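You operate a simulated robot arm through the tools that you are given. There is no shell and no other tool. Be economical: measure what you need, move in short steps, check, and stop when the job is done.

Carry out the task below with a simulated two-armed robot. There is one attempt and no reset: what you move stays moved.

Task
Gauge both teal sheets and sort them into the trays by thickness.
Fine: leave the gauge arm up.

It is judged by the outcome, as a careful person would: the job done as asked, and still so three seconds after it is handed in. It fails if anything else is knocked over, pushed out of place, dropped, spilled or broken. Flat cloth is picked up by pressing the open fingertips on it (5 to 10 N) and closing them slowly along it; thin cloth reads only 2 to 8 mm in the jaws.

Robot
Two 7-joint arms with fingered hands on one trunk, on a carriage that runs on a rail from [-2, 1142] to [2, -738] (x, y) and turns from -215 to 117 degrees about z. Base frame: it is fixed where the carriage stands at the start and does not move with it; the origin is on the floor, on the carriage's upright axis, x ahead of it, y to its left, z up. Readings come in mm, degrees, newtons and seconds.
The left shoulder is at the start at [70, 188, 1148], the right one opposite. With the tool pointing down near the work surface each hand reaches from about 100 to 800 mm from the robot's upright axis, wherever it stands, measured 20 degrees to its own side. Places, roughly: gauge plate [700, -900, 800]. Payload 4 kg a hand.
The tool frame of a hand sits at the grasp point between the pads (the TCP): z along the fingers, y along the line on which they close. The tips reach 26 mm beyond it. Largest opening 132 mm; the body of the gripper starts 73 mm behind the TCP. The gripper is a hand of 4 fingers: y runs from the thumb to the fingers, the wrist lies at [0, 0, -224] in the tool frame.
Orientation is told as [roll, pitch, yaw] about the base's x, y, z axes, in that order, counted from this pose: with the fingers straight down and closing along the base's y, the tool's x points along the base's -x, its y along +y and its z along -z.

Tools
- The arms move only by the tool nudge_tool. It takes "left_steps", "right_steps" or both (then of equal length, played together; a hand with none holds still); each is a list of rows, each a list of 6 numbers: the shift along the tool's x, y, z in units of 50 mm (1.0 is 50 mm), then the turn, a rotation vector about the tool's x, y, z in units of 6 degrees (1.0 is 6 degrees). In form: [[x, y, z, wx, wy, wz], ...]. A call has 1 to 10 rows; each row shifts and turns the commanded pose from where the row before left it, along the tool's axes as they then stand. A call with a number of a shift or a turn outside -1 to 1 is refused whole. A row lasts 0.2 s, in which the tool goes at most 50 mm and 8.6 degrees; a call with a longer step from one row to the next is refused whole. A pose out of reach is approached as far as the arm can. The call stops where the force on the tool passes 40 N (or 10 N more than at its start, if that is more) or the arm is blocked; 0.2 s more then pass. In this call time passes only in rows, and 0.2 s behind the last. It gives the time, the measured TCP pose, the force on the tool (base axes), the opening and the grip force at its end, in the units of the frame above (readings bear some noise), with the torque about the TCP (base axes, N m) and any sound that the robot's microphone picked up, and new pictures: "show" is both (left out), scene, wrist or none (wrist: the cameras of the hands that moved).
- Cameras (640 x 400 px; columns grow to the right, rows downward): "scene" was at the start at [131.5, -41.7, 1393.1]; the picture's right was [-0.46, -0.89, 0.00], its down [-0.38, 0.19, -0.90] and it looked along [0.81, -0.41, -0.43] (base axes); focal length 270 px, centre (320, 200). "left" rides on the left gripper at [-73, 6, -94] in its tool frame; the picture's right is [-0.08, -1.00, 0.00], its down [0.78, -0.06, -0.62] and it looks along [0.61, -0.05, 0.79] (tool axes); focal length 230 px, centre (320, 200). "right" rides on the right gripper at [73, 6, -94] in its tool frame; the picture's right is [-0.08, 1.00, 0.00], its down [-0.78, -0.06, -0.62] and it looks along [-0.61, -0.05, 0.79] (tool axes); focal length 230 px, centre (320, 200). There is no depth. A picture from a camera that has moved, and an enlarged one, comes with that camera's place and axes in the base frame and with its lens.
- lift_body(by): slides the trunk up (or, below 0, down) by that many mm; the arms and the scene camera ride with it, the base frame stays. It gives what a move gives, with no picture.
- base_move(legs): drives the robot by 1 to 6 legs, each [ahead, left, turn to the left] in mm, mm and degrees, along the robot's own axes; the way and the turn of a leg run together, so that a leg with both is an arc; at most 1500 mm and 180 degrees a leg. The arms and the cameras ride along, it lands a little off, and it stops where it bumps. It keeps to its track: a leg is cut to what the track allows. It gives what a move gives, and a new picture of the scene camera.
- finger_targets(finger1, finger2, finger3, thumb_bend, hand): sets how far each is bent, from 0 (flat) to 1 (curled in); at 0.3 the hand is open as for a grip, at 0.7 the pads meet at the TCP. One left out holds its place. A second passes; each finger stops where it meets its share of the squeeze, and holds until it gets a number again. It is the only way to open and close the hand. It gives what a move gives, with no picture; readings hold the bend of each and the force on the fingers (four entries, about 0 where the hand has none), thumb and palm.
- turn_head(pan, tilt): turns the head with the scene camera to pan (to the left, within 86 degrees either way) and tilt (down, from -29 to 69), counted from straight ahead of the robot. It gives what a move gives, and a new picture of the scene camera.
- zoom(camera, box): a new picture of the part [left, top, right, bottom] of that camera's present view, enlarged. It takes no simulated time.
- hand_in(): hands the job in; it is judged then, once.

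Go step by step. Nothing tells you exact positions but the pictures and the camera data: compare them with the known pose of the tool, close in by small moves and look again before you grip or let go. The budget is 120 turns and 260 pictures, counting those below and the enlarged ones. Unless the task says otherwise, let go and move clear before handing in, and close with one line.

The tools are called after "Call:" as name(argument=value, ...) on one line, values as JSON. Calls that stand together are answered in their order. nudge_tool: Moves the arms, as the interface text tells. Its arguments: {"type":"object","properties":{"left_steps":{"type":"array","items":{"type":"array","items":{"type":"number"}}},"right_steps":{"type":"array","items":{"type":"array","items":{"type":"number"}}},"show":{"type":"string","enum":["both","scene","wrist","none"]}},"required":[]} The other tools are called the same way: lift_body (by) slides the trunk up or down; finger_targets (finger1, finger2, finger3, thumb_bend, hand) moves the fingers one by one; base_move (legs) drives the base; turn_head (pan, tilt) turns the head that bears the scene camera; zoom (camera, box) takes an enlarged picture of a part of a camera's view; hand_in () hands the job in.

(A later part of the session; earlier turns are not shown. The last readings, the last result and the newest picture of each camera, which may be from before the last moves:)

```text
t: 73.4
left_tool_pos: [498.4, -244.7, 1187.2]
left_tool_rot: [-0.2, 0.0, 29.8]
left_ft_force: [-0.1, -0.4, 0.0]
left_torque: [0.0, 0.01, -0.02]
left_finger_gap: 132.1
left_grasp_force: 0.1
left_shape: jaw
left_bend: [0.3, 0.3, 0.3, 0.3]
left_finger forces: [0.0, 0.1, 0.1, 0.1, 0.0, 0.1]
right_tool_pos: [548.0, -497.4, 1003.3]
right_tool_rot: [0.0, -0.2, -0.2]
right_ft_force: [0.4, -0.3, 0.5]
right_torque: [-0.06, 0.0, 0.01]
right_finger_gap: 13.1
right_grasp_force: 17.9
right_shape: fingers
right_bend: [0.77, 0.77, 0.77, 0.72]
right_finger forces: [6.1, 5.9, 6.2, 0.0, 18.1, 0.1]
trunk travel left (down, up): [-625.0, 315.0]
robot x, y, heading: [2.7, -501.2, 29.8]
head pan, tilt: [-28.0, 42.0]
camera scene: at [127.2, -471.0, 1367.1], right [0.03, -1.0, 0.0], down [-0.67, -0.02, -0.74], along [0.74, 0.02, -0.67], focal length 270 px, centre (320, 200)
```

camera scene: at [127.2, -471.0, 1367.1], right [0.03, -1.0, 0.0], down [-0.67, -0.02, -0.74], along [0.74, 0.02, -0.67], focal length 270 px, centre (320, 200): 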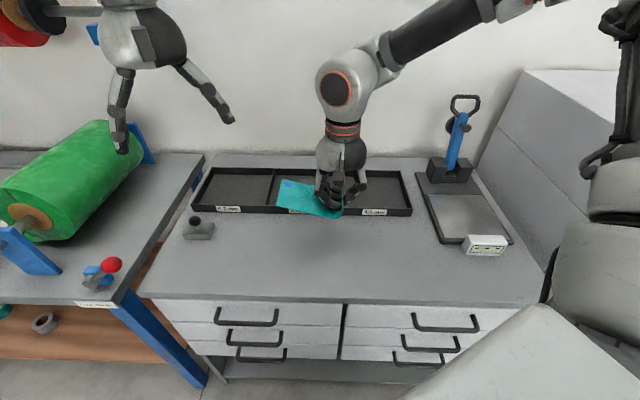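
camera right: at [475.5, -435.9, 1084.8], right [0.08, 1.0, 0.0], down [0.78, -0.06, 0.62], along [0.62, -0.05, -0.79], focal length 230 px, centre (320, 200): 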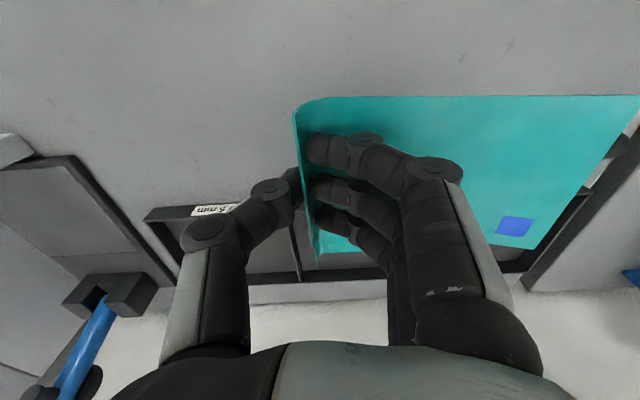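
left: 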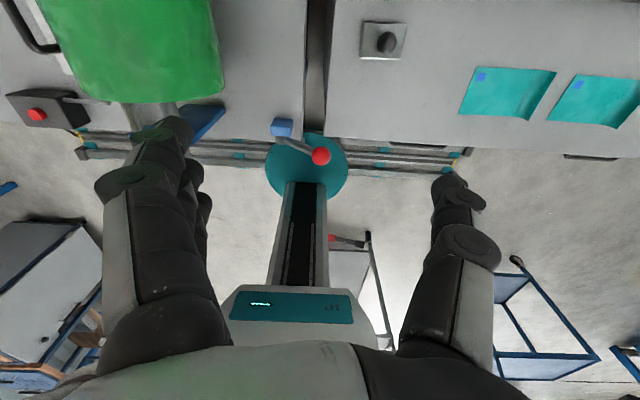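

Sheet A is held. I'll carry it to above the gauge plate.

Call:
nudge_tool(right_steps=[[-0.294, -0.82, 0, 0, 0, 0], [-0.294, -0.82, 0, 0, 0, 0], [-0.294, -0.82, 0, 0, 0, 0], [-0.294, -0.82, 0, 0, 0, 0], [-0.294, -0.82, 0, 0, 0, 0], [-0.294, -0.82, 0, 0, 0, 0], [-0.294, -0.82, 0, 0, 0, 0], [-0.294, -0.82, 0, 0, 0, 0], [-0.294, -0.82, 0, 0, 0, 0], [-0.294, -0.82, 0, 0, 0, 0]], show="none")

Call:
turn_head(pan=-78, tilt=33)

```text
t: 75.6
left_tool_pos: [498.8, -247.7, 1187.8]
left_tool_rot: [0.1, 0.1, 29.8]
left_ft_force: [0.4, -0.4, 0.4]
left_torque: [0.03, 0.01, -0.03]
left_finger_gap: 132.1
left_grasp_force: 0.1
left_shape: jaw
left_bend: [0.3, 0.3, 0.3, 0.3]
left_finger forces: [0.0, 0.0, 0.0, 0.0, 0.0, 0.0]
right_tool_pos: [695.0, -909.4, 1000.2]
right_tool_rot: [0.2, -0.1, -0.3]
right_ft_force: [-0.7, 0.1, -1.2]
right_torque: [-0.01, -0.02, 0.01]
right_finger_gap: 13.1
right_grasp_force: 17.8
right_shape: fingers
right_bend: [0.77, 0.77, 0.77, 0.71]
right_finger forces: [5.9, 5.7, 6.1, 0.1, 17.7, 0.0]
trunk travel left (down, up): [-625.0, 315.0]
robot x, y, heading: [-1.3, -501.1, 29.9]
head pan, tilt: [-28.0, 42.0]
```

```text
t: 76.8
left_tool_pos: [498.9, -244.6, 1187.8]
left_tool_rot: [0.1, 0.0, 29.8]
left_ft_force: [-0.5, 0.2, -0.6]
left_torque: [-0.03, 0.0, 0.0]
left_finger_gap: 131.8
left_grasp_force: 0.1
left_shape: jaw
left_bend: [0.3, 0.3, 0.3, 0.3]
left_finger forces: [0.0, 0.0, 0.1, 0.1, 0.1, 0.1]
right_tool_pos: [695.1, -908.4, 1002.9]
right_tool_rot: [0.1, -0.2, -0.2]
right_ft_force: [-0.8, 0.2, 0.1]
right_torque: [0.0, 0.03, -0.01]
right_finger_gap: 13.1
right_grasp_force: 17.3
right_shape: fingers
right_bend: [0.77, 0.77, 0.77, 0.71]
right_finger forces: [5.9, 5.6, 6.0, 0.0, 17.7, 0.0]
trunk travel left (down, up): [-625.0, 315.0]
robot x, y, heading: [-0.4, -500.7, 29.8]
head pan, tilt: [-78.0, 33.0]
camera scene: at [103.4, -542.1, 1380.7], right [-0.75, -0.67, 0.0], down [-0.36, 0.41, -0.84], along [0.56, -0.62, -0.54], focal length 270 px, centre (320, 200)
```

scene: 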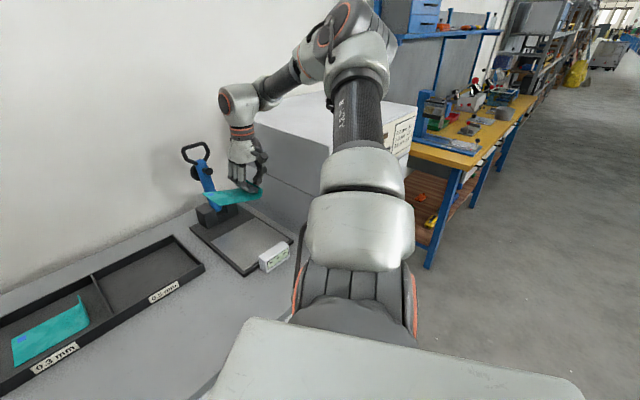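

I'll lower to just above the plate.

Call:
nudge_tool(right_steps=[[0, 0, 0.9, 0, 0, 0], [0, 0, 0.9, 0, 0, 0], [0, 0, 0.6, 0, 0, 0], [0, 0, 0.35, 0, 0, 0], [0, 0, 0.2, 0, 0, 0]], show="wrist")

Call:
finger_targets(hand="right", finger1=0.66, finger2=0.66, finger3=0.66, thumb_bend=0.6)

Call:
zoom(camera="right", box=[0, 0, 640, 400])

```text
t: 78.0
left_tool_pos: [499.2, -246.0, 1189.3]
left_tool_rot: [0.0, 0.0, 29.8]
left_ft_force: [0.5, -0.1, -0.4]
left_torque: [0.02, -0.02, 0.01]
left_finger_gap: 131.7
left_grasp_force: 0.0
left_shape: jaw
left_bend: [0.3, 0.3, 0.3, 0.3]
left_finger forces: [0.0, 0.1, 0.0, 0.0, 0.0, 0.0]
right_tool_pos: [695.9, -909.7, 854.8]
right_tool_rot: [0.0, -0.2, -0.1]
right_ft_force: [1.1, 0.9, -0.1]
right_torque: [-0.04, 0.0, 0.0]
right_finger_gap: 12.9
right_grasp_force: 17.4
right_shape: fingers
right_bend: [0.77, 0.77, 0.77, 0.71]
right_finger forces: [5.8, 5.6, 5.9, 0.0, 17.4, 0.0]
trunk travel left (down, up): [-625.0, 315.0]
robot x, y, heading: [-1.9, -503.9, 29.7]
head pan, tilt: [-78.0, 33.0]
camera right: at [622.7, -904.3, 949.1], right [0.08, 1.0, 0.0], down [0.78, -0.06, 0.62], along [0.62, -0.05, -0.79], focal length 230 px, centre (320, 200)
```

right: 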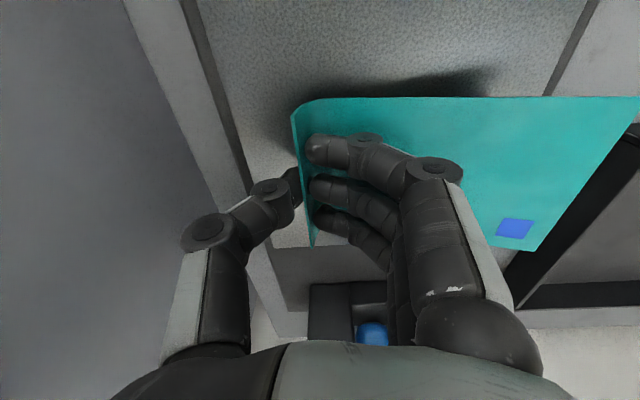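

```text
t: 79.0
left_tool_pos: [497.4, -246.0, 1188.9]
left_tool_rot: [0.0, 0.0, 29.8]
left_ft_force: [0.2, 0.0, 0.0]
left_torque: [0.03, -0.01, 0.0]
left_finger_gap: 131.9
left_grasp_force: 0.1
left_shape: jaw
left_bend: [0.3, 0.3, 0.3, 0.3]
left_finger forces: [0.1, 0.1, 0.0, 0.0, 0.0, 0.0]
right_tool_pos: [695.4, -910.5, 855.0]
right_tool_rot: [0.1, -0.3, -0.3]
right_ft_force: [0.7, -0.6, 0.4]
right_torque: [-0.01, 0.0, 0.04]
right_finger_gap: 30.3
right_grasp_force: 0.1
right_shape: fingers
right_bend: [0.66, 0.66, 0.66, 0.6]
right_finger forces: [0.0, 0.1, 0.0, 0.0, 0.0, 0.0]
trunk travel left (down, up): [-625.0, 315.0]
robot x, y, heading: [-1.4, -498.6, 29.5]
head pan, tilt: [-78.0, 33.0]
```

```text
1.00 times, centred on (320, 200) of right (not enlarged: the box is as wide or as high as the picture)
camera zoom: at [622.5, -904.2, 949.3], right [0.08, 1.0, 0.0], down [0.78, -0.06, 0.62], along [0.62, -0.05, -0.79], focal length 230 px, centre (320, 200)
```

zoom: 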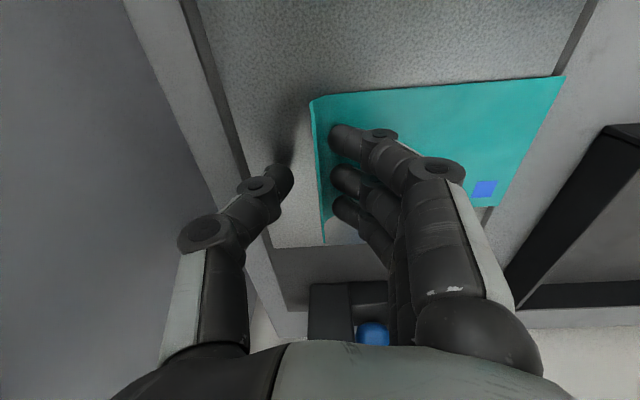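

Sheet A lies flat on the plate, same place as B. I'll rise, back off, open the hand and tilt it forward for the handle.

Call:
nudge_tool(right_steps=[[0, 0, -0.4, 0, 0, 0], [0, 0, -0.9, 0, 0, 0], [0, 0, -0.9, 0, 0, 0], [0, 0, -0.9, 0, 0, 0], [0.6, 0.4, -0.5, 0, 0, 0], [0.6, 0.4, -0.2, 0, 0, 0]], show="none")

Call:
finger_targets(hand="right", finger1=0.25, finger2=0.3, finger3=0.25, thumb_bend=0.3)

Call:
nudge_tool(right_steps=[[0, 0, 0, 0, -1, 0], [0, 0, 0, 0, -1, 0], [0, 0, 0, 0, -1, 0], [0, 0, 0, 0, -1, 0], [0, 0, 0, 0, -1, 0], [0, 0, 0, 0, -1, 0], [0, 0, 0, 0, -1, 0], [0, 0, 0, 0, -1, 0], [0, 0, 0, 0, -1, 0], [0, 0, 0, 0, -1, 0]], show="both")

```text
t: 80.4
left_tool_pos: [496.5, -244.2, 1187.7]
left_tool_rot: [-0.1, 0.1, 29.9]
left_ft_force: [1.1, -1.5, -0.5]
left_torque: [-0.03, -0.01, 0.0]
left_finger_gap: 131.9
left_grasp_force: 0.1
left_shape: jaw
left_bend: [0.3, 0.3, 0.3, 0.3]
left_finger forces: [0.0, 0.0, 0.1, 0.1, 0.1, 0.1]
right_tool_pos: [636.3, -869.1, 1047.5]
right_tool_rot: [0.1, -0.2, -0.2]
right_ft_force: [0.4, 1.6, 0.3]
right_torque: [-0.01, -0.04, -0.01]
right_finger_gap: 30.2
right_grasp_force: 0.1
right_shape: fingers
right_bend: [0.66, 0.66, 0.66, 0.6]
right_finger forces: [0.1, 0.0, 0.0, 0.0, 0.0, 0.0]
trunk travel left (down, up): [-625.0, 315.0]
robot x, y, heading: [3.0, -500.0, 29.8]
head pan, tilt: [-78.0, 33.0]
```

```text
t: 81.4
left_tool_pos: [498.2, -246.2, 1189.2]
left_tool_rot: [0.0, 0.1, 29.8]
left_ft_force: [0.4, 0.5, 0.0]
left_torque: [0.01, 0.0, 0.01]
left_finger_gap: 131.8
left_grasp_force: 0.0
left_shape: jaw
left_bend: [0.3, 0.3, 0.3, 0.3]
left_finger forces: [0.1, 0.0, 0.0, 0.0, 0.1, 0.1]
right_tool_pos: [636.2, -868.7, 1046.0]
right_tool_rot: [0.1, -0.2, -0.2]
right_ft_force: [0.3, 0.9, 0.5]
right_torque: [0.0, 0.02, 0.02]
right_finger_gap: 141.0
right_grasp_force: 0.2
right_shape: fingers
right_bend: [0.25, 0.3, 0.25, 0.3]
right_finger forces: [0.0, 0.1, 0.0, 0.0, 0.0, 0.1]
trunk travel left (down, up): [-625.0, 315.0]
robot x, y, heading: [0.5, -502.8, 29.8]
head pan, tilt: [-78.0, 33.0]
```

```text
t: 83.6
left_tool_pos: [498.6, -245.5, 1188.9]
left_tool_rot: [0.0, 0.0, 29.8]
left_ft_force: [0.5, 0.6, 0.8]
left_torque: [0.0, 0.06, 0.0]
left_finger_gap: 132.0
left_grasp_force: 0.0
left_shape: jaw
left_bend: [0.3, 0.3, 0.3, 0.3]
left_finger forces: [0.0, 0.1, 0.0, 0.0, 0.1, 0.0]
right_tool_pos: [632.2, -867.0, 1041.3]
right_tool_rot: [0.2, -56.5, -0.2]
right_ft_force: [-0.1, -1.3, 0.5]
right_torque: [0.02, 0.01, 0.01]
right_finger_gap: 141.1
right_grasp_force: 0.1
right_shape: fingers
right_bend: [0.25, 0.3, 0.25, 0.3]
right_finger forces: [0.1, 0.0, 0.1, 0.0, 0.0, 0.0]
right hand out of reach, approached as far as the arm can: row 8
trunk travel left (down, up): [-625.0, 315.0]
robot x, y, heading: [-5.2, -500.5, 29.7]
head pan, tilt: [-78.0, 33.0]
camera scene: at [104.0, -542.6, 1380.8], right [-0.75, -0.67, 0.0], down [-0.36, 0.41, -0.84], along [0.56, -0.63, -0.55], focal length 270 px, centre (320, 200)
camera right: at [512.4, -860.9, 1031.9], right [0.04, 1.0, 0.07], down [-0.08, -0.06, 0.99], along [1.0, -0.05, 0.08], focal length 230 px, centre (320, 200)
```

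scene: 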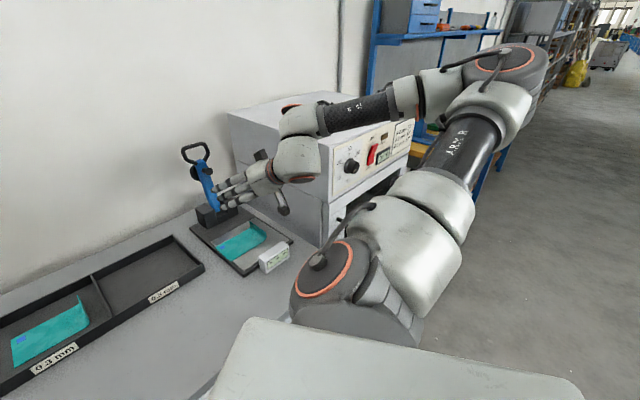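
right: 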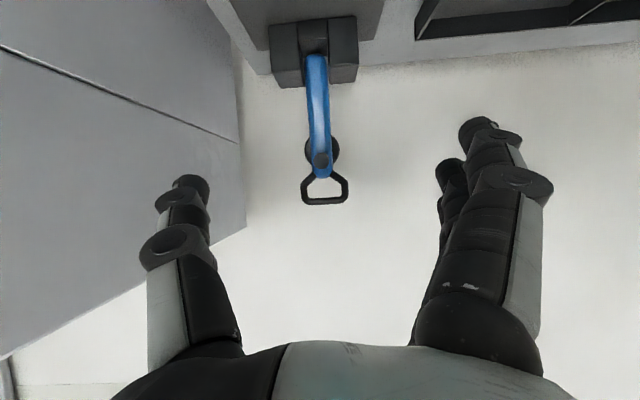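

The tilt fell slightly short (-56.5°). Advancing toward the handle as before should free it.

Call:
nudge_tool(right_steps=[[-0.46, 0, 0.79, 0, 0, 0], [-0.46, 0, 0.79, 0, 0, 0], [-0.46, 0, 0.79, 0, 0, 0], [-0.46, 0, 0.79, 0, 0, 0], [-0.46, 0, 0.79, 0, 0, 0]], show="wrist")

```text
t: 84.8
left_tool_pos: [500.8, -244.7, 1188.4]
left_tool_rot: [0.0, 0.1, 29.7]
left_ft_force: [-0.4, -0.5, -0.1]
left_torque: [-0.02, 0.06, -0.01]
left_finger_gap: 132.2
left_grasp_force: 0.1
left_shape: jaw
left_bend: [0.3, 0.3, 0.3, 0.3]
left_finger forces: [0.0, 0.0, 0.1, 0.0, 0.0, 0.1]
right_tool_pos: [860.5, -865.7, 1026.0]
right_tool_rot: [0.0, -56.3, -0.1]
right_ft_force: [-0.3, -0.1, 0.4]
right_torque: [0.0, -0.01, -0.03]
right_finger_gap: 141.1
right_grasp_force: 0.1
right_shape: fingers
right_bend: [0.25, 0.3, 0.25, 0.3]
right_finger forces: [0.0, 0.1, 0.1, 0.0, 0.1, 0.0]
trunk travel left (down, up): [-625.0, 315.0]
robot x, y, heading: [2.1, -501.0, 29.6]
head pan, tilt: [-78.0, 33.0]
camera right: at [740.8, -861.2, 1017.5], right [0.04, 1.0, 0.06], down [-0.08, -0.06, 1.0], along [1.0, -0.05, 0.07], focal length 230 px, centre (320, 200)
```

right: 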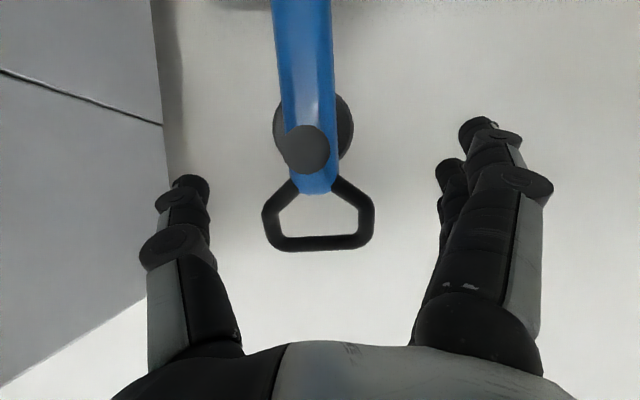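

Loop is ahead and slightly above. I'll move to (897,-872,1048), correcting pitch.

Call:
nudge_tool(right_steps=[[-0.388, -0.065, 0.186, 0, -0.3, 0], [-0.388, -0.065, 0.186, 0, -0.3, 0]], show="wrist")

```text
t: 85.4
left_tool_pos: [498.3, -246.0, 1188.2]
left_tool_rot: [0.0, 0.1, 29.8]
left_ft_force: [-0.3, -0.2, -0.3]
left_torque: [0.0, -0.02, -0.02]
left_finger_gap: 131.6
left_grasp_force: 0.1
left_shape: jaw
left_bend: [0.3, 0.3, 0.3, 0.3]
left_finger forces: [0.0, 0.0, 0.0, 0.1, 0.0, 0.1]
right_tool_pos: [895.7, -875.3, 1049.7]
right_tool_rot: [-0.1, -60.0, -0.1]
right_ft_force: [0.2, 0.4, 0.9]
right_torque: [-0.02, 0.01, -0.01]
right_finger_gap: 141.5
right_grasp_force: 0.1
right_shape: fingers
right_bend: [0.25, 0.3, 0.25, 0.3]
right_finger forces: [0.0, 0.0, 0.0, 0.1, 0.0, 0.0]
trunk travel left (down, up): [-625.0, 315.0]
robot x, y, heading: [1.0, -500.8, 29.9]
head pan, tilt: [-78.0, 33.0]
camera right: at [777.2, -869.2, 1034.0], right [0.04, 1.0, 0.07], down [-0.14, -0.06, 0.99], along [0.99, -0.05, 0.14], focal length 230 px, centre (320, 200)
```

right: 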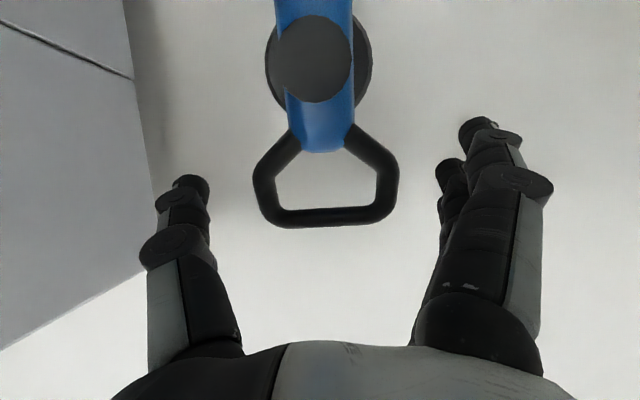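

Same pose as before. I'll pinch with thumb and middle finger and play the known lowering path.

Call:
finger_targets(hand="right", finger2=0.62, thumb_bend=0.57)

Call:
nudge_tool(right_steps=[[0.137, 0, -0.227, 0, 0, 0], [0.137, 0, -0.227, 0, 0, 0], [0.137, 0, -0.227, 0, 0, 0], [0.137, 0, -0.227, 0, 0, 0], [0.18, 0, -0.312, 0, 0.6, 0], [0.26, 0, -0.25, 0, 0.6, 0], [0.296, 0, -0.208, 0, 0.6, 0], [0.322, 0, -0.163, 0, 0.6, 0]], show="wrist")

```text
t: 86.4
left_tool_pos: [498.1, -245.9, 1189.1]
left_tool_rot: [0.0, 0.0, 29.8]
left_ft_force: [-0.1, -0.4, 0.4]
left_torque: [0.01, -0.02, 0.0]
left_finger_gap: 132.0
left_grasp_force: 0.1
left_shape: jaw
left_bend: [0.3, 0.3, 0.3, 0.3]
left_finger forces: [0.0, 0.0, 0.0, 0.1, 0.0, 0.1]
right_tool_pos: [893.4, -873.8, 1050.2]
right_tool_rot: [0.0, -59.9, -0.1]
right_ft_force: [0.0, -1.2, 2.8]
right_torque: [-0.04, -0.07, -0.02]
right_finger_gap: 111.5
right_grasp_force: 10.0
right_shape: fingers
right_bend: [0.25, 0.45, 0.25, 0.52]
right_finger forces: [0.1, 9.2, 0.0, 0.0, 10.2, 0.0]
trunk travel left (down, up): [-625.0, 315.0]
robot x, y, heading: [2.0, -499.4, 29.9]
head pan, tilt: [-78.0, 33.0]
```

```text
t: 88.2
left_tool_pos: [496.2, -246.2, 1188.2]
left_tool_rot: [0.0, 0.0, 29.8]
left_ft_force: [-0.3, 0.0, 0.3]
left_torque: [0.03, 0.01, 0.04]
left_finger_gap: 131.6
left_grasp_force: 0.1
left_shape: jaw
left_bend: [0.3, 0.3, 0.3, 0.3]
left_finger forces: [0.0, 0.0, 0.0, 0.0, 0.0, 0.0]
right_tool_pos: [769.7, -873.5, 1031.7]
right_tool_rot: [0.0, -45.5, -0.2]
right_ft_force: [-2.0, -2.2, 4.7]
right_torque: [0.05, -0.1, -0.2]
right_finger_gap: 112.4
right_grasp_force: 9.9
right_shape: fingers
right_bend: [0.25, 0.47, 0.25, 0.52]
right_finger forces: [0.1, 8.2, 0.1, 0.0, 10.7, 0.1]
trunk travel left (down, up): [-625.0, 315.0]
robot x, y, heading: [1.4, -503.1, 29.6]
head pan, tilt: [-78.0, 33.0]
camera right: at [652.2, -868.3, 1045.8], right [0.06, 1.0, 0.06], down [0.11, -0.06, 0.99], along [0.99, -0.05, -0.11], focal length 230 px, centre (320, 200)
```

right: 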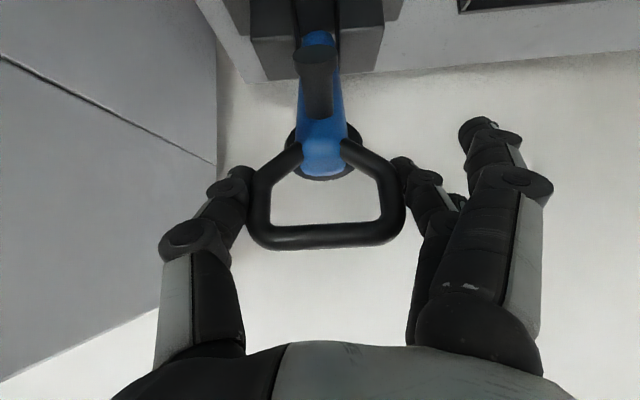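

Identical to the first run. I'll continue down.

Call:
nudge_tool(right_steps=[[0.342, 0, -0.112, 0, 0.6, 0], [0.356, 0, -0.06, 0, 0.6, 0], [0.36, 0, -0.005, 0, 0.6, 0], [0.35, 0, 0.047, 0, 0.6, 0], [0.335, 0, 0.103, 0, 0.6, 0], [0.31, 0, 0.155, 0, 0, 0]], show="wrist")

Call:
nudge_tool(right_steps=[[0.148, 0, 0.14, 0, 0, 0], [0.148, 0, 0.14, 0, 0, 0], [0.165, 0, 0.135, 0, 0, 0], [0.165, 0, 0.135, 0, 0, 0], [0.145, 0, 0.15, 0, 0, 0], [0.145, 0, 0.15, 0, 0, 0]], show="wrist")

```text
t: 89.6
left_tool_pos: [500.5, -245.0, 1187.0]
left_tool_rot: [0.1, 0.1, 29.8]
left_ft_force: [-0.1, -0.5, -0.7]
left_torque: [0.01, 0.0, 0.02]
left_finger_gap: 131.8
left_grasp_force: 0.1
left_shape: jaw
left_bend: [0.3, 0.3, 0.3, 0.3]
left_finger forces: [0.1, 0.0, 0.1, 0.0, 0.1, 0.1]
right_tool_pos: [692.9, -873.9, 962.4]
right_tool_rot: [0.1, -27.6, -0.1]
right_ft_force: [12.6, -2.6, -7.1]
right_torque: [0.03, -0.19, 0.1]
right_finger_gap: 113.6
right_grasp_force: 9.1
right_shape: fingers
right_bend: [0.25, 0.45, 0.25, 0.51]
right_finger forces: [0.0, 8.2, 0.0, 0.0, 10.7, 0.0]
trunk travel left (down, up): [-625.0, 315.0]
robot x, y, heading: [0.7, -502.7, 29.8]
head pan, tilt: [-78.0, 33.0]
camera right: at [585.4, -868.3, 1011.9], right [0.07, 1.0, 0.04], down [0.41, -0.06, 0.91], along [0.91, -0.05, -0.41], focal length 230 px, centre (320, 200)
```

right: 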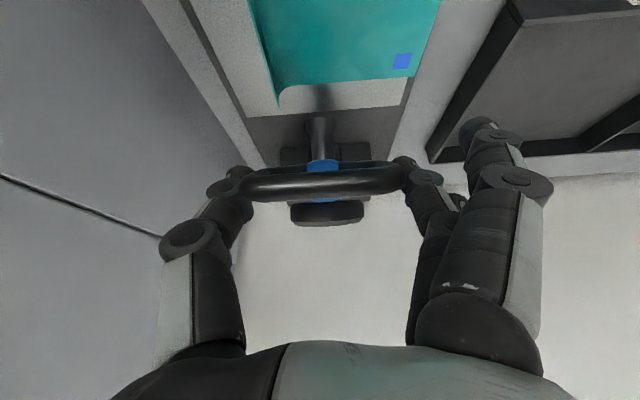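

```text
t: 91.0
left_tool_pos: [501.7, -245.4, 1187.8]
left_tool_rot: [0.1, 0.2, 29.8]
left_ft_force: [-0.3, 0.4, 0.8]
left_torque: [-0.01, -0.04, -0.02]
left_finger_gap: 131.9
left_grasp_force: 0.1
left_shape: jaw
left_bend: [0.3, 0.3, 0.3, 0.3]
left_finger forces: [0.1, 0.0, 0.1, 0.0, 0.1, 0.1]
right_tool_pos: [672.7, -872.4, 903.4]
right_tool_rot: [0.0, -27.6, -0.1]
right_ft_force: [14.1, -3.2, -2.7]
right_torque: [-0.02, -0.25, 0.11]
right_finger_gap: 113.5
right_grasp_force: 9.2
right_shape: fingers
right_bend: [0.25, 0.45, 0.25, 0.51]
right_finger forces: [0.0, 7.5, 0.0, 0.0, 10.9, 0.0]
trunk travel left (down, up): [-625.0, 315.0]
robot x, y, heading: [2.8, -499.5, 29.6]
head pan, tilt: [-78.0, 33.0]
camera right: at [564.7, -868.0, 953.0], right [0.07, 1.0, 0.04], down [0.41, -0.06, 0.91], along [0.91, -0.05, -0.41], focal length 230 px, centre (320, 200)
```

right: 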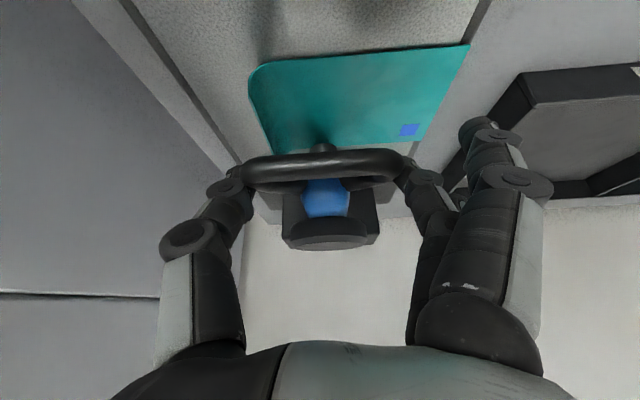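

Almost down. I'll finish with the last steps.

Call:
nudge_tool(right_steps=[[0.04, 0, 0.18, 0, 0, 0], [0.06, 0, 0.17, 0, 0, 0], [0.07, 0, 0.16, 0, 0, 0]], show="wrist")

Call:
finger_targets(hand="right", finger2=0.38, thumb_bend=0.42)

Call:
zoom(camera="scene", box=[200, 170, 320, 290])

Call:
zoom(camera="right", box=[0, 0, 640, 400])

```text
t: 91.8
left_tool_pos: [497.5, -245.6, 1188.6]
left_tool_rot: [0.0, -0.1, 29.8]
left_ft_force: [1.3, -0.3, 0.1]
left_torque: [-0.02, 0.04, 0.0]
left_finger_gap: 132.1
left_grasp_force: 0.1
left_shape: jaw
left_bend: [0.3, 0.3, 0.3, 0.3]
left_finger forces: [0.0, 0.1, 0.0, 0.0, 0.1, 0.1]
right_tool_pos: [675.2, -873.5, 879.3]
right_tool_rot: [0.0, -27.7, -0.2]
right_ft_force: [-5.5, -3.7, 9.6]
right_torque: [-0.19, -0.01, 0.02]
right_finger_gap: 111.1
right_grasp_force: 8.3
right_shape: fingers
right_bend: [0.25, 0.48, 0.25, 0.53]
right_finger forces: [0.0, 6.5, 0.1, 0.0, 10.0, 0.0]
trunk travel left (down, up): [-625.0, 315.0]
robot x, y, heading: [1.9, -502.1, 29.8]
head pan, tilt: [-78.0, 33.0]
camera right: at [567.2, -869.3, 928.3], right [0.07, 1.0, 0.04], down [0.41, -0.06, 0.91], along [0.91, -0.05, -0.41], focal length 230 px, centre (320, 200)
```

right: 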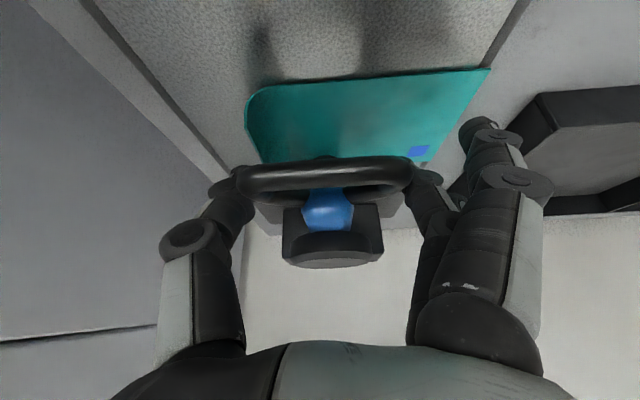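

```text
t: 92.8
left_tool_pos: [497.8, -245.4, 1188.8]
left_tool_rot: [0.0, 0.1, 29.8]
left_ft_force: [-0.1, -0.4, -0.1]
left_torque: [-0.02, 0.01, -0.01]
left_finger_gap: 132.2
left_grasp_force: 0.1
left_shape: jaw
left_bend: [0.3, 0.3, 0.3, 0.3]
left_finger forces: [0.0, 0.1, 0.0, 0.0, 0.1, 0.0]
right_tool_pos: [675.8, -873.6, 877.9]
right_tool_rot: [0.0, -27.6, -0.1]
right_ft_force: [0.1, 0.4, -0.1]
right_torque: [-0.01, 0.02, 0.04]
right_finger_gap: 121.8
right_grasp_force: 0.0
right_shape: fingers
right_bend: [0.25, 0.38, 0.25, 0.42]
right_finger forces: [0.1, 0.0, 0.0, 0.0, 0.0, 0.0]
trunk travel left (down, up): [-625.0, 315.0]
robot x, y, heading: [0.9, -500.5, 29.7]
head pan, tilt: [-78.0, 33.0]
```

```text
3.33 times, centred on (260, 230) of scene
camera zoom: at [103.1, -542.1, 1380.8], right [-0.75, -0.67, 0.0], down [-0.36, 0.41, -0.84], along [0.56, -0.63, -0.54], focal length 901 px, centre (520, 100)
```

zoom: 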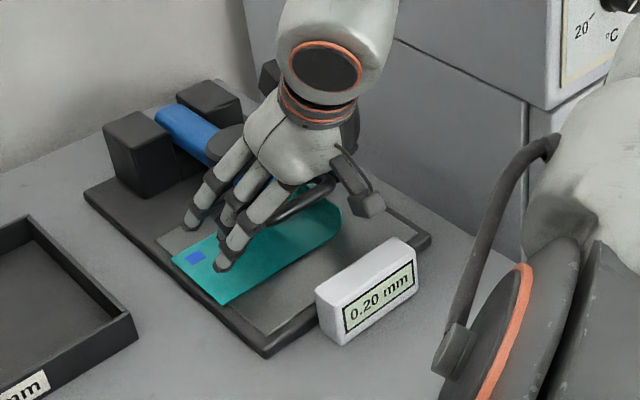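

```text
1.00 times, centred on (320, 200) of right (not enlarged: the box is as wide or as high as the picture)
camera zoom: at [567.9, -868.8, 927.7], right [0.07, 1.0, 0.04], down [0.41, -0.06, 0.91], along [0.91, -0.05, -0.41], focal length 230 px, centre (320, 200)
```

zoom: 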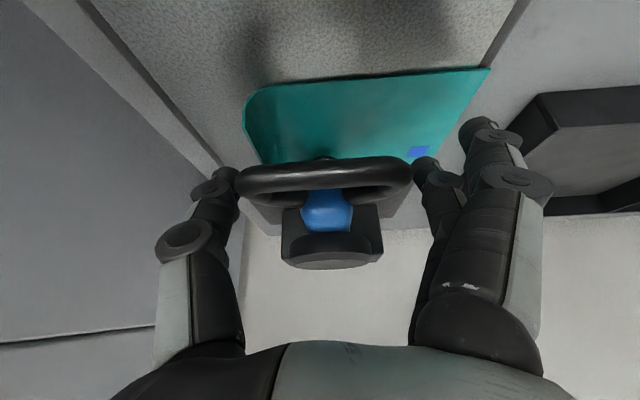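

Sheet A reads 0.20 mm, so it goes in the 0.2 tray. I'll regrip the loop a bit deeper and firmer and raise the arm.

Call:
nudge_tool(right_steps=[[0.134, 0, 0.03, 0, 0, 0]], show="none")

Call:
finger_targets(hand="right", finger2=0.7, thumb_bend=0.62)

Call:
nudge_tool(right_steps=[[-0.07, 0, -0.16, 0, 0, 0], [-0.07, 0, -0.167, 0, 0, 0], [-0.06, 0, -0.17, 0, 0, 0], [-0.155, 0, -0.147, 0, 0, 0], [-0.155, 0, -0.147, 0, 0, 0], [-0.17, 0, -0.13, 0, 0, 0], [-0.17, 0, -0.13, 0, 0, 0], [-0.148, 0, -0.14, 0, 0, 0], [-0.148, 0, -0.14, 0, 0, 0]], show="wrist")

```text
t: 93.2
left_tool_pos: [498.3, -245.2, 1188.3]
left_tool_rot: [0.1, 0.0, 29.7]
left_ft_force: [1.4, 0.0, -0.7]
left_torque: [-0.01, 0.02, 0.01]
left_finger_gap: 132.1
left_grasp_force: 0.1
left_shape: jaw
left_bend: [0.3, 0.3, 0.3, 0.3]
left_finger forces: [0.0, 0.0, 0.0, 0.0, 0.0, 0.0]
right_tool_pos: [669.1, -873.2, 873.4]
right_tool_rot: [0.0, -27.7, -0.1]
right_ft_force: [-0.2, -0.8, 0.1]
right_torque: [0.01, -0.01, 0.03]
right_finger_gap: 121.9
right_grasp_force: 0.0
right_shape: fingers
right_bend: [0.25, 0.38, 0.25, 0.42]
right_finger forces: [0.0, 0.0, 0.0, 0.1, 0.1, 0.0]
trunk travel left (down, up): [-625.0, 315.0]
robot x, y, heading: [-0.1, -504.7, 30.0]
head pan, tilt: [-78.0, 33.0]
```

```text
t: 94.2
left_tool_pos: [498.7, -248.3, 1188.6]
left_tool_rot: [0.0, 0.0, 29.8]
left_ft_force: [0.3, -0.1, -0.3]
left_torque: [0.0, 0.0, -0.01]
left_finger_gap: 132.0
left_grasp_force: 0.0
left_shape: jaw
left_bend: [0.3, 0.3, 0.3, 0.3]
left_finger forces: [0.0, 0.0, 0.1, 0.0, 0.0, 0.0]
right_tool_pos: [668.9, -874.7, 872.8]
right_tool_rot: [0.1, -27.6, -0.2]
right_ft_force: [2.4, -13.7, -1.7]
right_torque: [-0.23, 0.01, 0.07]
right_finger_gap: 109.7
right_grasp_force: 17.1
right_shape: fingers
right_bend: [0.25, 0.6, 0.25, 0.56]
right_finger forces: [0.0, 12.0, 0.0, 0.1, 23.8, 0.0]
trunk travel left (down, up): [-625.0, 315.0]
robot x, y, heading: [0.4, -502.1, 29.7]
head pan, tilt: [-78.0, 33.0]
```

```text
t: 96.2
left_tool_pos: [500.6, -247.3, 1188.7]
left_tool_rot: [0.2, -0.1, 29.8]
left_ft_force: [-0.2, 0.7, -0.1]
left_torque: [-0.02, -0.01, 0.0]
left_finger_gap: 132.0
left_grasp_force: 0.1
left_shape: jaw
left_bend: [0.3, 0.3, 0.3, 0.3]
left_finger forces: [0.0, 0.1, 0.0, 0.0, 0.0, 0.0]
right_tool_pos: [691.4, -875.1, 956.9]
right_tool_rot: [0.1, -27.5, -0.1]
right_ft_force: [6.9, -10.9, -7.1]
right_torque: [-0.22, 0.15, 0.39]
right_finger_gap: 109.1
right_grasp_force: 15.6
right_shape: fingers
right_bend: [0.25, 0.6, 0.25, 0.56]
right_finger forces: [0.0, 12.4, 0.0, 0.0, 18.3, 0.0]
trunk travel left (down, up): [-625.0, 315.0]
robot x, y, heading: [0.5, -501.4, 29.8]
head pan, tilt: [-78.0, 33.0]
camera right: at [584.3, -870.0, 1008.2], right [0.07, 1.0, 0.04], down [0.41, -0.06, 0.91], along [0.91, -0.05, -0.41], focal length 230 px, centre (320, 200)
```

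right: 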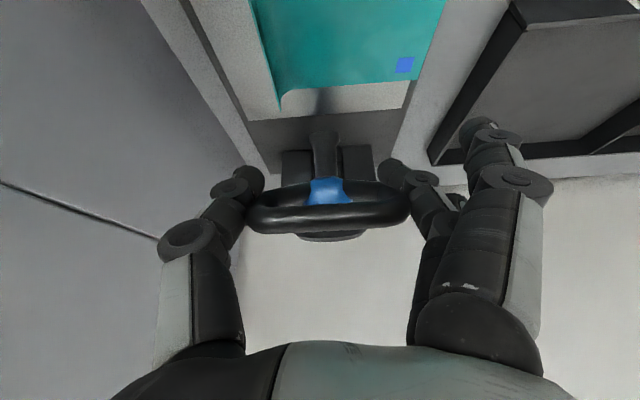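

The arm rises with the hand. I'll continue in two parts to watch for slipping.

Call:
nudge_tool(right_steps=[[-0.327, 0, -0.151, 0, -0.6, 0], [-0.347, 0, -0.103, 0, -0.6, 0], [-0.36, 0, -0.047, 0, -0.6, 0], [-0.36, 0, 0.005, 0, -0.6, 0], [-0.356, 0, 0.06, 0, -0.6, 0], [-0.342, 0, 0.112, 0, -0.6, 0]], show="wrist")

```text
t: 97.6
left_tool_pos: [498.3, -246.2, 1188.2]
left_tool_rot: [0.0, 0.0, 29.9]
left_ft_force: [0.9, 0.1, 0.1]
left_torque: [-0.01, 0.0, 0.03]
left_finger_gap: 131.8
left_grasp_force: 0.1
left_shape: jaw
left_bend: [0.3, 0.3, 0.3, 0.3]
left_finger forces: [0.0, 0.1, 0.0, 0.0, 0.0, 0.0]
right_tool_pos: [771.8, -873.6, 1028.5]
right_tool_rot: [0.1, -49.2, -0.2]
right_ft_force: [-0.6, 0.2, 0.2]
right_torque: [-0.01, 0.0, -0.04]
right_finger_gap: 88.8
right_grasp_force: 0.6
right_shape: fingers
right_bend: [0.25, 0.69, 0.25, 0.62]
right_finger forces: [0.0, 0.3, 0.0, 0.0, 1.0, 0.1]
trunk travel left (down, up): [-625.0, 315.0]
robot x, y, heading: [-0.9, -499.3, 29.8]
head pan, tilt: [-78.0, 33.0]
camera right: at [654.2, -868.6, 1034.3], right [0.05, 1.0, 0.06], down [0.05, -0.06, 1.0], along [1.0, -0.05, -0.05], focal length 230 px, centre (320, 200)
```

right: 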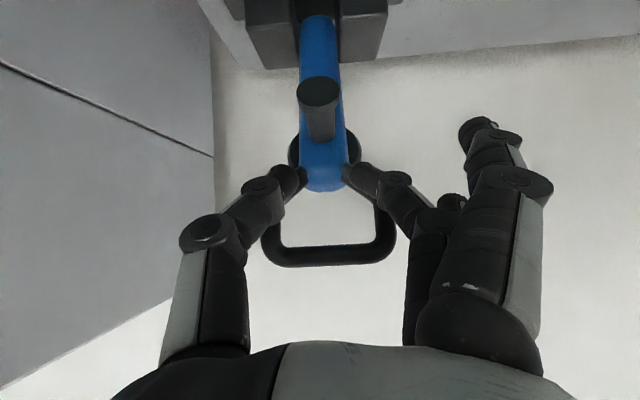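

The fingers slid to the neck of the loop but are still in front of the arm, so they can push it up and back. I'll continue the arc.

Call:
nudge_tool(right_steps=[[-0.322, 0, 0.163, 0, -0.6, 0], [-0.296, 0, 0.208, 0, -0.6, 0], [-0.26, 0, 0.25, 0, -0.6, 0], [-0.18, 0, 0.312, 0, 0, 0]], show="wrist")

Call:
zoom(camera="scene", box=[160, 120, 320, 290])

```text
t: 98.6
left_tool_pos: [499.5, -245.9, 1188.6]
left_tool_rot: [0.0, 0.0, 29.8]
left_ft_force: [0.4, -1.0, 1.0]
left_torque: [-0.03, 0.04, 0.04]
left_finger_gap: 132.0
left_grasp_force: 0.1
left_shape: jaw
left_bend: [0.3, 0.3, 0.3, 0.3]
left_finger forces: [0.0, 0.1, 0.0, 0.0, 0.0, 0.0]
right_tool_pos: [842.6, -873.6, 1043.2]
right_tool_rot: [0.1, -60.0, -0.2]
right_ft_force: [0.4, -0.7, 0.1]
right_torque: [0.03, -0.01, -0.01]
right_finger_gap: 89.2
right_grasp_force: 0.0
right_shape: fingers
right_bend: [0.25, 0.69, 0.25, 0.62]
right_finger forces: [0.0, 0.0, 0.0, 0.0, 0.0, 0.1]
trunk travel left (down, up): [-625.0, 315.0]
robot x, y, heading: [2.1, -498.4, 29.9]
head pan, tilt: [-78.0, 33.0]
camera right: at [725.5, -868.4, 1027.4], right [0.04, 1.0, 0.07], down [-0.14, -0.06, 0.99], along [0.99, -0.05, 0.14], focal length 230 px, centre (320, 200)
```

right: 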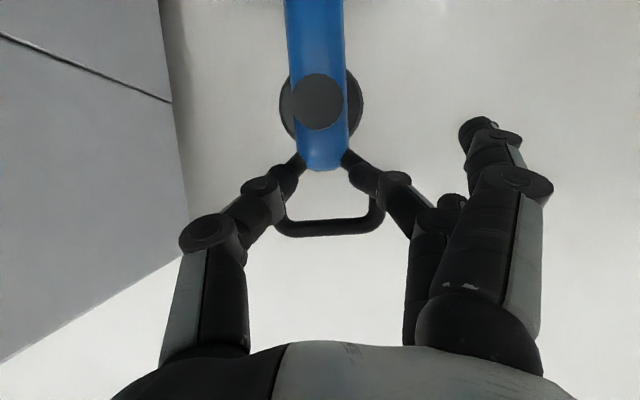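

```text
2.35 times, centred on (240, 205) of scene
camera zoom: at [104.6, -542.4, 1380.6], right [-0.75, -0.67, 0.0], down [-0.36, 0.41, -0.84], along [0.56, -0.63, -0.55], focal length 636 px, centre (508, 188)
```

zoom: 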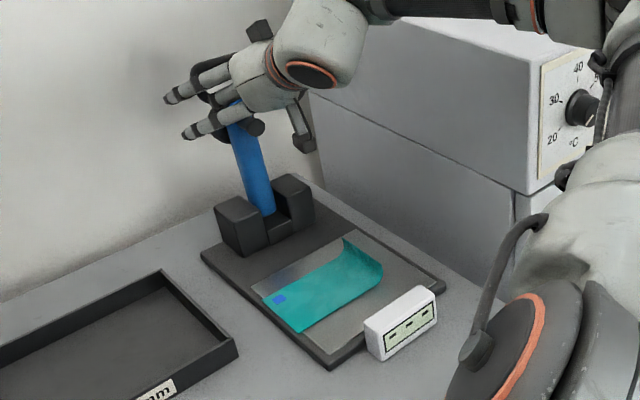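

Same as last time. I'll push it gently back to the rear rest until contact force builds.

Call:
nudge_tool(right_steps=[[-0.1, 0, 0.173, 0, 0, 0], [-0.1, 0, 0.173, 0, 0, 0], [-0.08, 0, 0.14, 0, 0, 0]], show="wrist")

```text
t: 99.4
left_tool_pos: [498.2, -246.7, 1189.6]
left_tool_rot: [0.1, 0.0, 29.8]
left_ft_force: [0.4, -0.4, 0.0]
left_torque: [-0.01, 0.0, 0.01]
left_finger_gap: 131.9
left_grasp_force: 0.0
left_shape: jaw
left_bend: [0.3, 0.3, 0.3, 0.3]
left_finger forces: [0.1, 0.0, 0.1, 0.1, 0.1, 0.0]
right_tool_pos: [870.5, -872.2, 1045.2]
right_tool_rot: [0.1, -60.1, -0.2]
right_ft_force: [-0.1, -0.2, -0.3]
right_torque: [0.02, 0.04, 0.04]
right_finger_gap: 89.1
right_grasp_force: 0.1
right_shape: fingers
right_bend: [0.25, 0.69, 0.25, 0.62]
right_finger forces: [0.0, 0.0, 0.0, 0.1, 0.0, 0.0]
trunk travel left (down, up): [-625.0, 315.0]
robot x, y, heading: [2.7, -499.1, 29.8]
head pan, tilt: [-78.0, 33.0]
camera right: at [752.8, -868.0, 1028.9], right [0.04, 1.0, 0.07], down [-0.14, -0.06, 0.99], along [0.99, -0.05, 0.14], focal length 230 px, centre (320, 200)
```

right: 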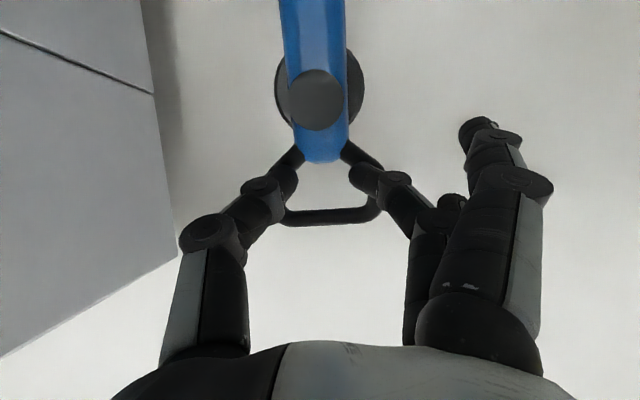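

Call:
nudge_tool(right_steps=[[-0.06, 0, 0.1, 0, 0, 0], [-0.05, 0, 0.08, 0, 0, 0]], show="none")

Call:
zoom(camera="scene", box=[160, 120, 320, 290])

```text
t: 100.0
left_tool_pos: [493.4, -246.5, 1190.4]
left_tool_rot: [-0.1, -0.2, 29.8]
left_ft_force: [0.5, -0.5, 0.0]
left_torque: [0.02, -0.01, -0.03]
left_finger_gap: 132.0
left_grasp_force: 0.0
left_shape: jaw
left_bend: [0.3, 0.3, 0.3, 0.3]
left_finger forces: [0.0, 0.0, 0.1, 0.0, 0.0, 0.0]
right_tool_pos: [876.3, -873.9, 1049.5]
right_tool_rot: [-0.1, -60.3, -0.1]
right_ft_force: [-24.2, -2.4, 6.4]
right_torque: [-0.21, 0.27, -0.55]
right_finger_gap: 86.0
right_grasp_force: 12.0
right_shape: fingers
right_bend: [0.25, 0.69, 0.25, 0.65]
right_finger forces: [0.0, 0.1, 0.0, 0.0, 23.9, 0.0]
trunk travel left (down, up): [-625.0, 315.0]
robot x, y, heading: [1.3, -499.8, 29.7]
head pan, tilt: [-78.0, 33.0]
```

```text
2.35 times, centred on (240, 205) of scene
camera zoom: at [97.8, -542.2, 1381.3], right [-0.75, -0.67, 0.0], down [-0.36, 0.41, -0.84], along [0.56, -0.63, -0.54], focal length 636 px, centre (508, 188)
```

zoom: 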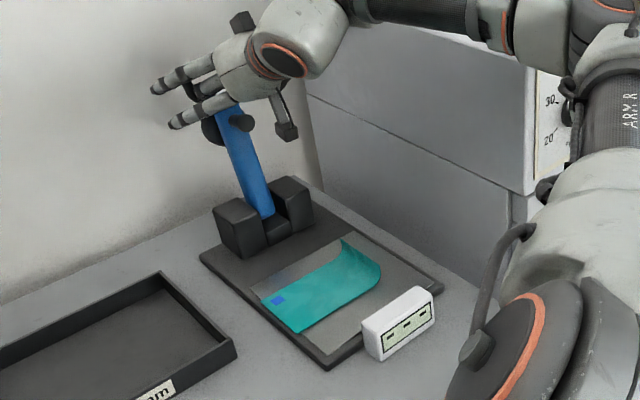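

The arm is firmly back at rest. I'll withdraw, turn the hand down and pre-shape for the sheet.

Call:
nudge_tool(right_steps=[[0.23, 0, -0.4, 0, 0, 0], [0.46, 0, -0.79, 0, 0, 0], [0.46, 0, -0.79, 0, 0, 0], [0.46, 0, -0.79, 0, 0, 0], [0.2, 0, -0.35, 0, 0, 0]], show="wrist")

Call:
finger_targets(hand="right", finger1=0.45, finger2=0.45, finger3=0.45, thumb_bend=0.45)

Call:
nudge_tool(right_steps=[[0, 0, 0, 0, 1, 0], [0, 0, 0, 0, 1, 0], [0, 0, 0, 0, 1, 0], [0, 0, 0, 0, 1, 0], [0, 0, 0, 0, 1, 0], [0, 0, 0, 0, 1, 0], [0, 0, 0, 0, 1, 0], [0, 0, 0, 0, 1, 0], [0, 0, 0, 0, 1, 0], [0, 0, 0, 0, 1, 0]], show="both")

```text
t: 101.2
left_tool_pos: [497.6, -244.2, 1187.9]
left_tool_rot: [-0.1, 0.0, 29.8]
left_ft_force: [-0.4, -0.3, -0.4]
left_torque: [-0.01, 0.03, -0.03]
left_finger_gap: 132.0
left_grasp_force: 0.0
left_shape: jaw
left_bend: [0.3, 0.3, 0.3, 0.3]
left_finger forces: [0.1, 0.0, 0.0, 0.0, 0.1, 0.1]
right_tool_pos: [698.4, -873.8, 1043.6]
right_tool_rot: [0.1, -60.0, -0.1]
right_ft_force: [0.6, 0.0, 0.9]
right_torque: [0.02, 0.0, -0.04]
right_finger_gap: 88.7
right_grasp_force: 0.1
right_shape: fingers
right_bend: [0.25, 0.69, 0.25, 0.62]
right_finger forces: [0.0, 0.0, 0.0, 0.0, 0.0, 0.0]
trunk travel left (down, up): [-625.0, 315.0]
robot x, y, heading: [1.2, -503.4, 29.8]
head pan, tilt: [-78.0, 33.0]
camera right: at [581.3, -869.0, 1027.7], right [0.04, 1.0, 0.07], down [-0.14, -0.06, 0.99], along [0.99, -0.05, 0.14], focal length 230 px, centre (320, 200)
```

right: 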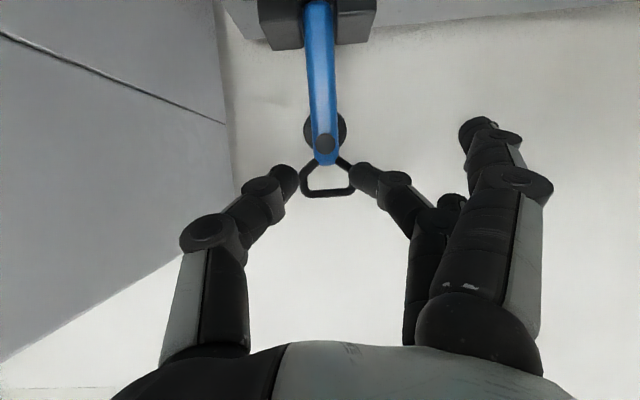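

```text
t: 102.2
left_tool_pos: [497.8, -246.6, 1188.7]
left_tool_rot: [0.0, 0.0, 29.8]
left_ft_force: [-0.6, -0.4, 0.2]
left_torque: [0.01, 0.02, -0.01]
left_finger_gap: 131.8
left_grasp_force: 0.1
left_shape: jaw
left_bend: [0.3, 0.3, 0.3, 0.3]
left_finger forces: [0.1, 0.0, 0.0, 0.0, 0.1, 0.0]
right_tool_pos: [699.7, -872.8, 1043.5]
right_tool_rot: [0.0, -60.0, -0.2]
right_ft_force: [0.0, -0.1, 0.1]
right_torque: [0.0, 0.0, -0.03]
right_finger_gap: 87.2
right_grasp_force: 0.0
right_shape: fingers
right_bend: [0.45, 0.45, 0.45, 0.45]
right_finger forces: [0.0, 0.0, 0.0, 0.0, 0.0, 0.1]
trunk travel left (down, up): [-625.0, 315.0]
robot x, y, heading: [-0.1, -502.3, 29.6]
head pan, tilt: [-78.0, 33.0]
```

```text
t: 104.4
left_tool_pos: [499.5, -245.8, 1188.6]
left_tool_rot: [0.0, 0.0, 29.8]
left_ft_force: [0.3, 0.1, -0.7]
left_torque: [-0.01, 0.03, 0.01]
left_finger_gap: 132.1
left_grasp_force: 0.1
left_shape: jaw
left_bend: [0.3, 0.3, 0.3, 0.3]
left_finger forces: [0.1, 0.0, 0.0, 0.0, 0.0, 0.1]
right_tool_pos: [700.4, -872.2, 1044.2]
right_tool_rot: [0.0, 0.1, -0.1]
right_ft_force: [-0.2, -0.6, 0.7]
right_torque: [0.03, -0.01, -0.01]
right_finger_gap: 87.3
right_grasp_force: 0.1
right_shape: fingers
right_bend: [0.45, 0.45, 0.45, 0.45]
right_finger forces: [0.0, 0.0, 0.1, 0.0, 0.0, 0.0]
trunk travel left (down, up): [-625.0, 315.0]
robot x, y, heading: [4.2, -504.6, 29.9]
head pan, tilt: [-78.0, 33.0]
camera scene: at [104.0, -541.6, 1380.7], right [-0.75, -0.67, 0.0], down [-0.36, 0.41, -0.84], along [0.56, -0.63, -0.54], focal length 270 px, centre (320, 200)
camera right: at [628.2, -867.9, 1138.8], right [0.08, 1.0, 0.0], down [0.79, -0.06, 0.61], along [0.61, -0.05, -0.79], focal length 230 px, centre (320, 200)
```

scene: 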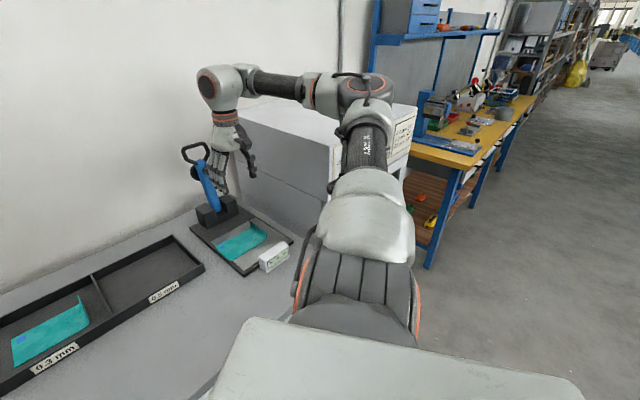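
right: 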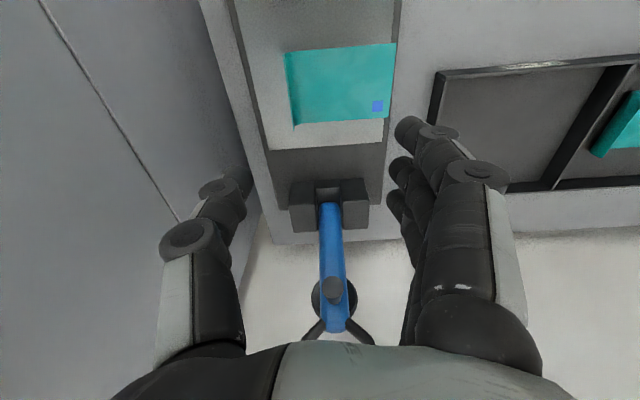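

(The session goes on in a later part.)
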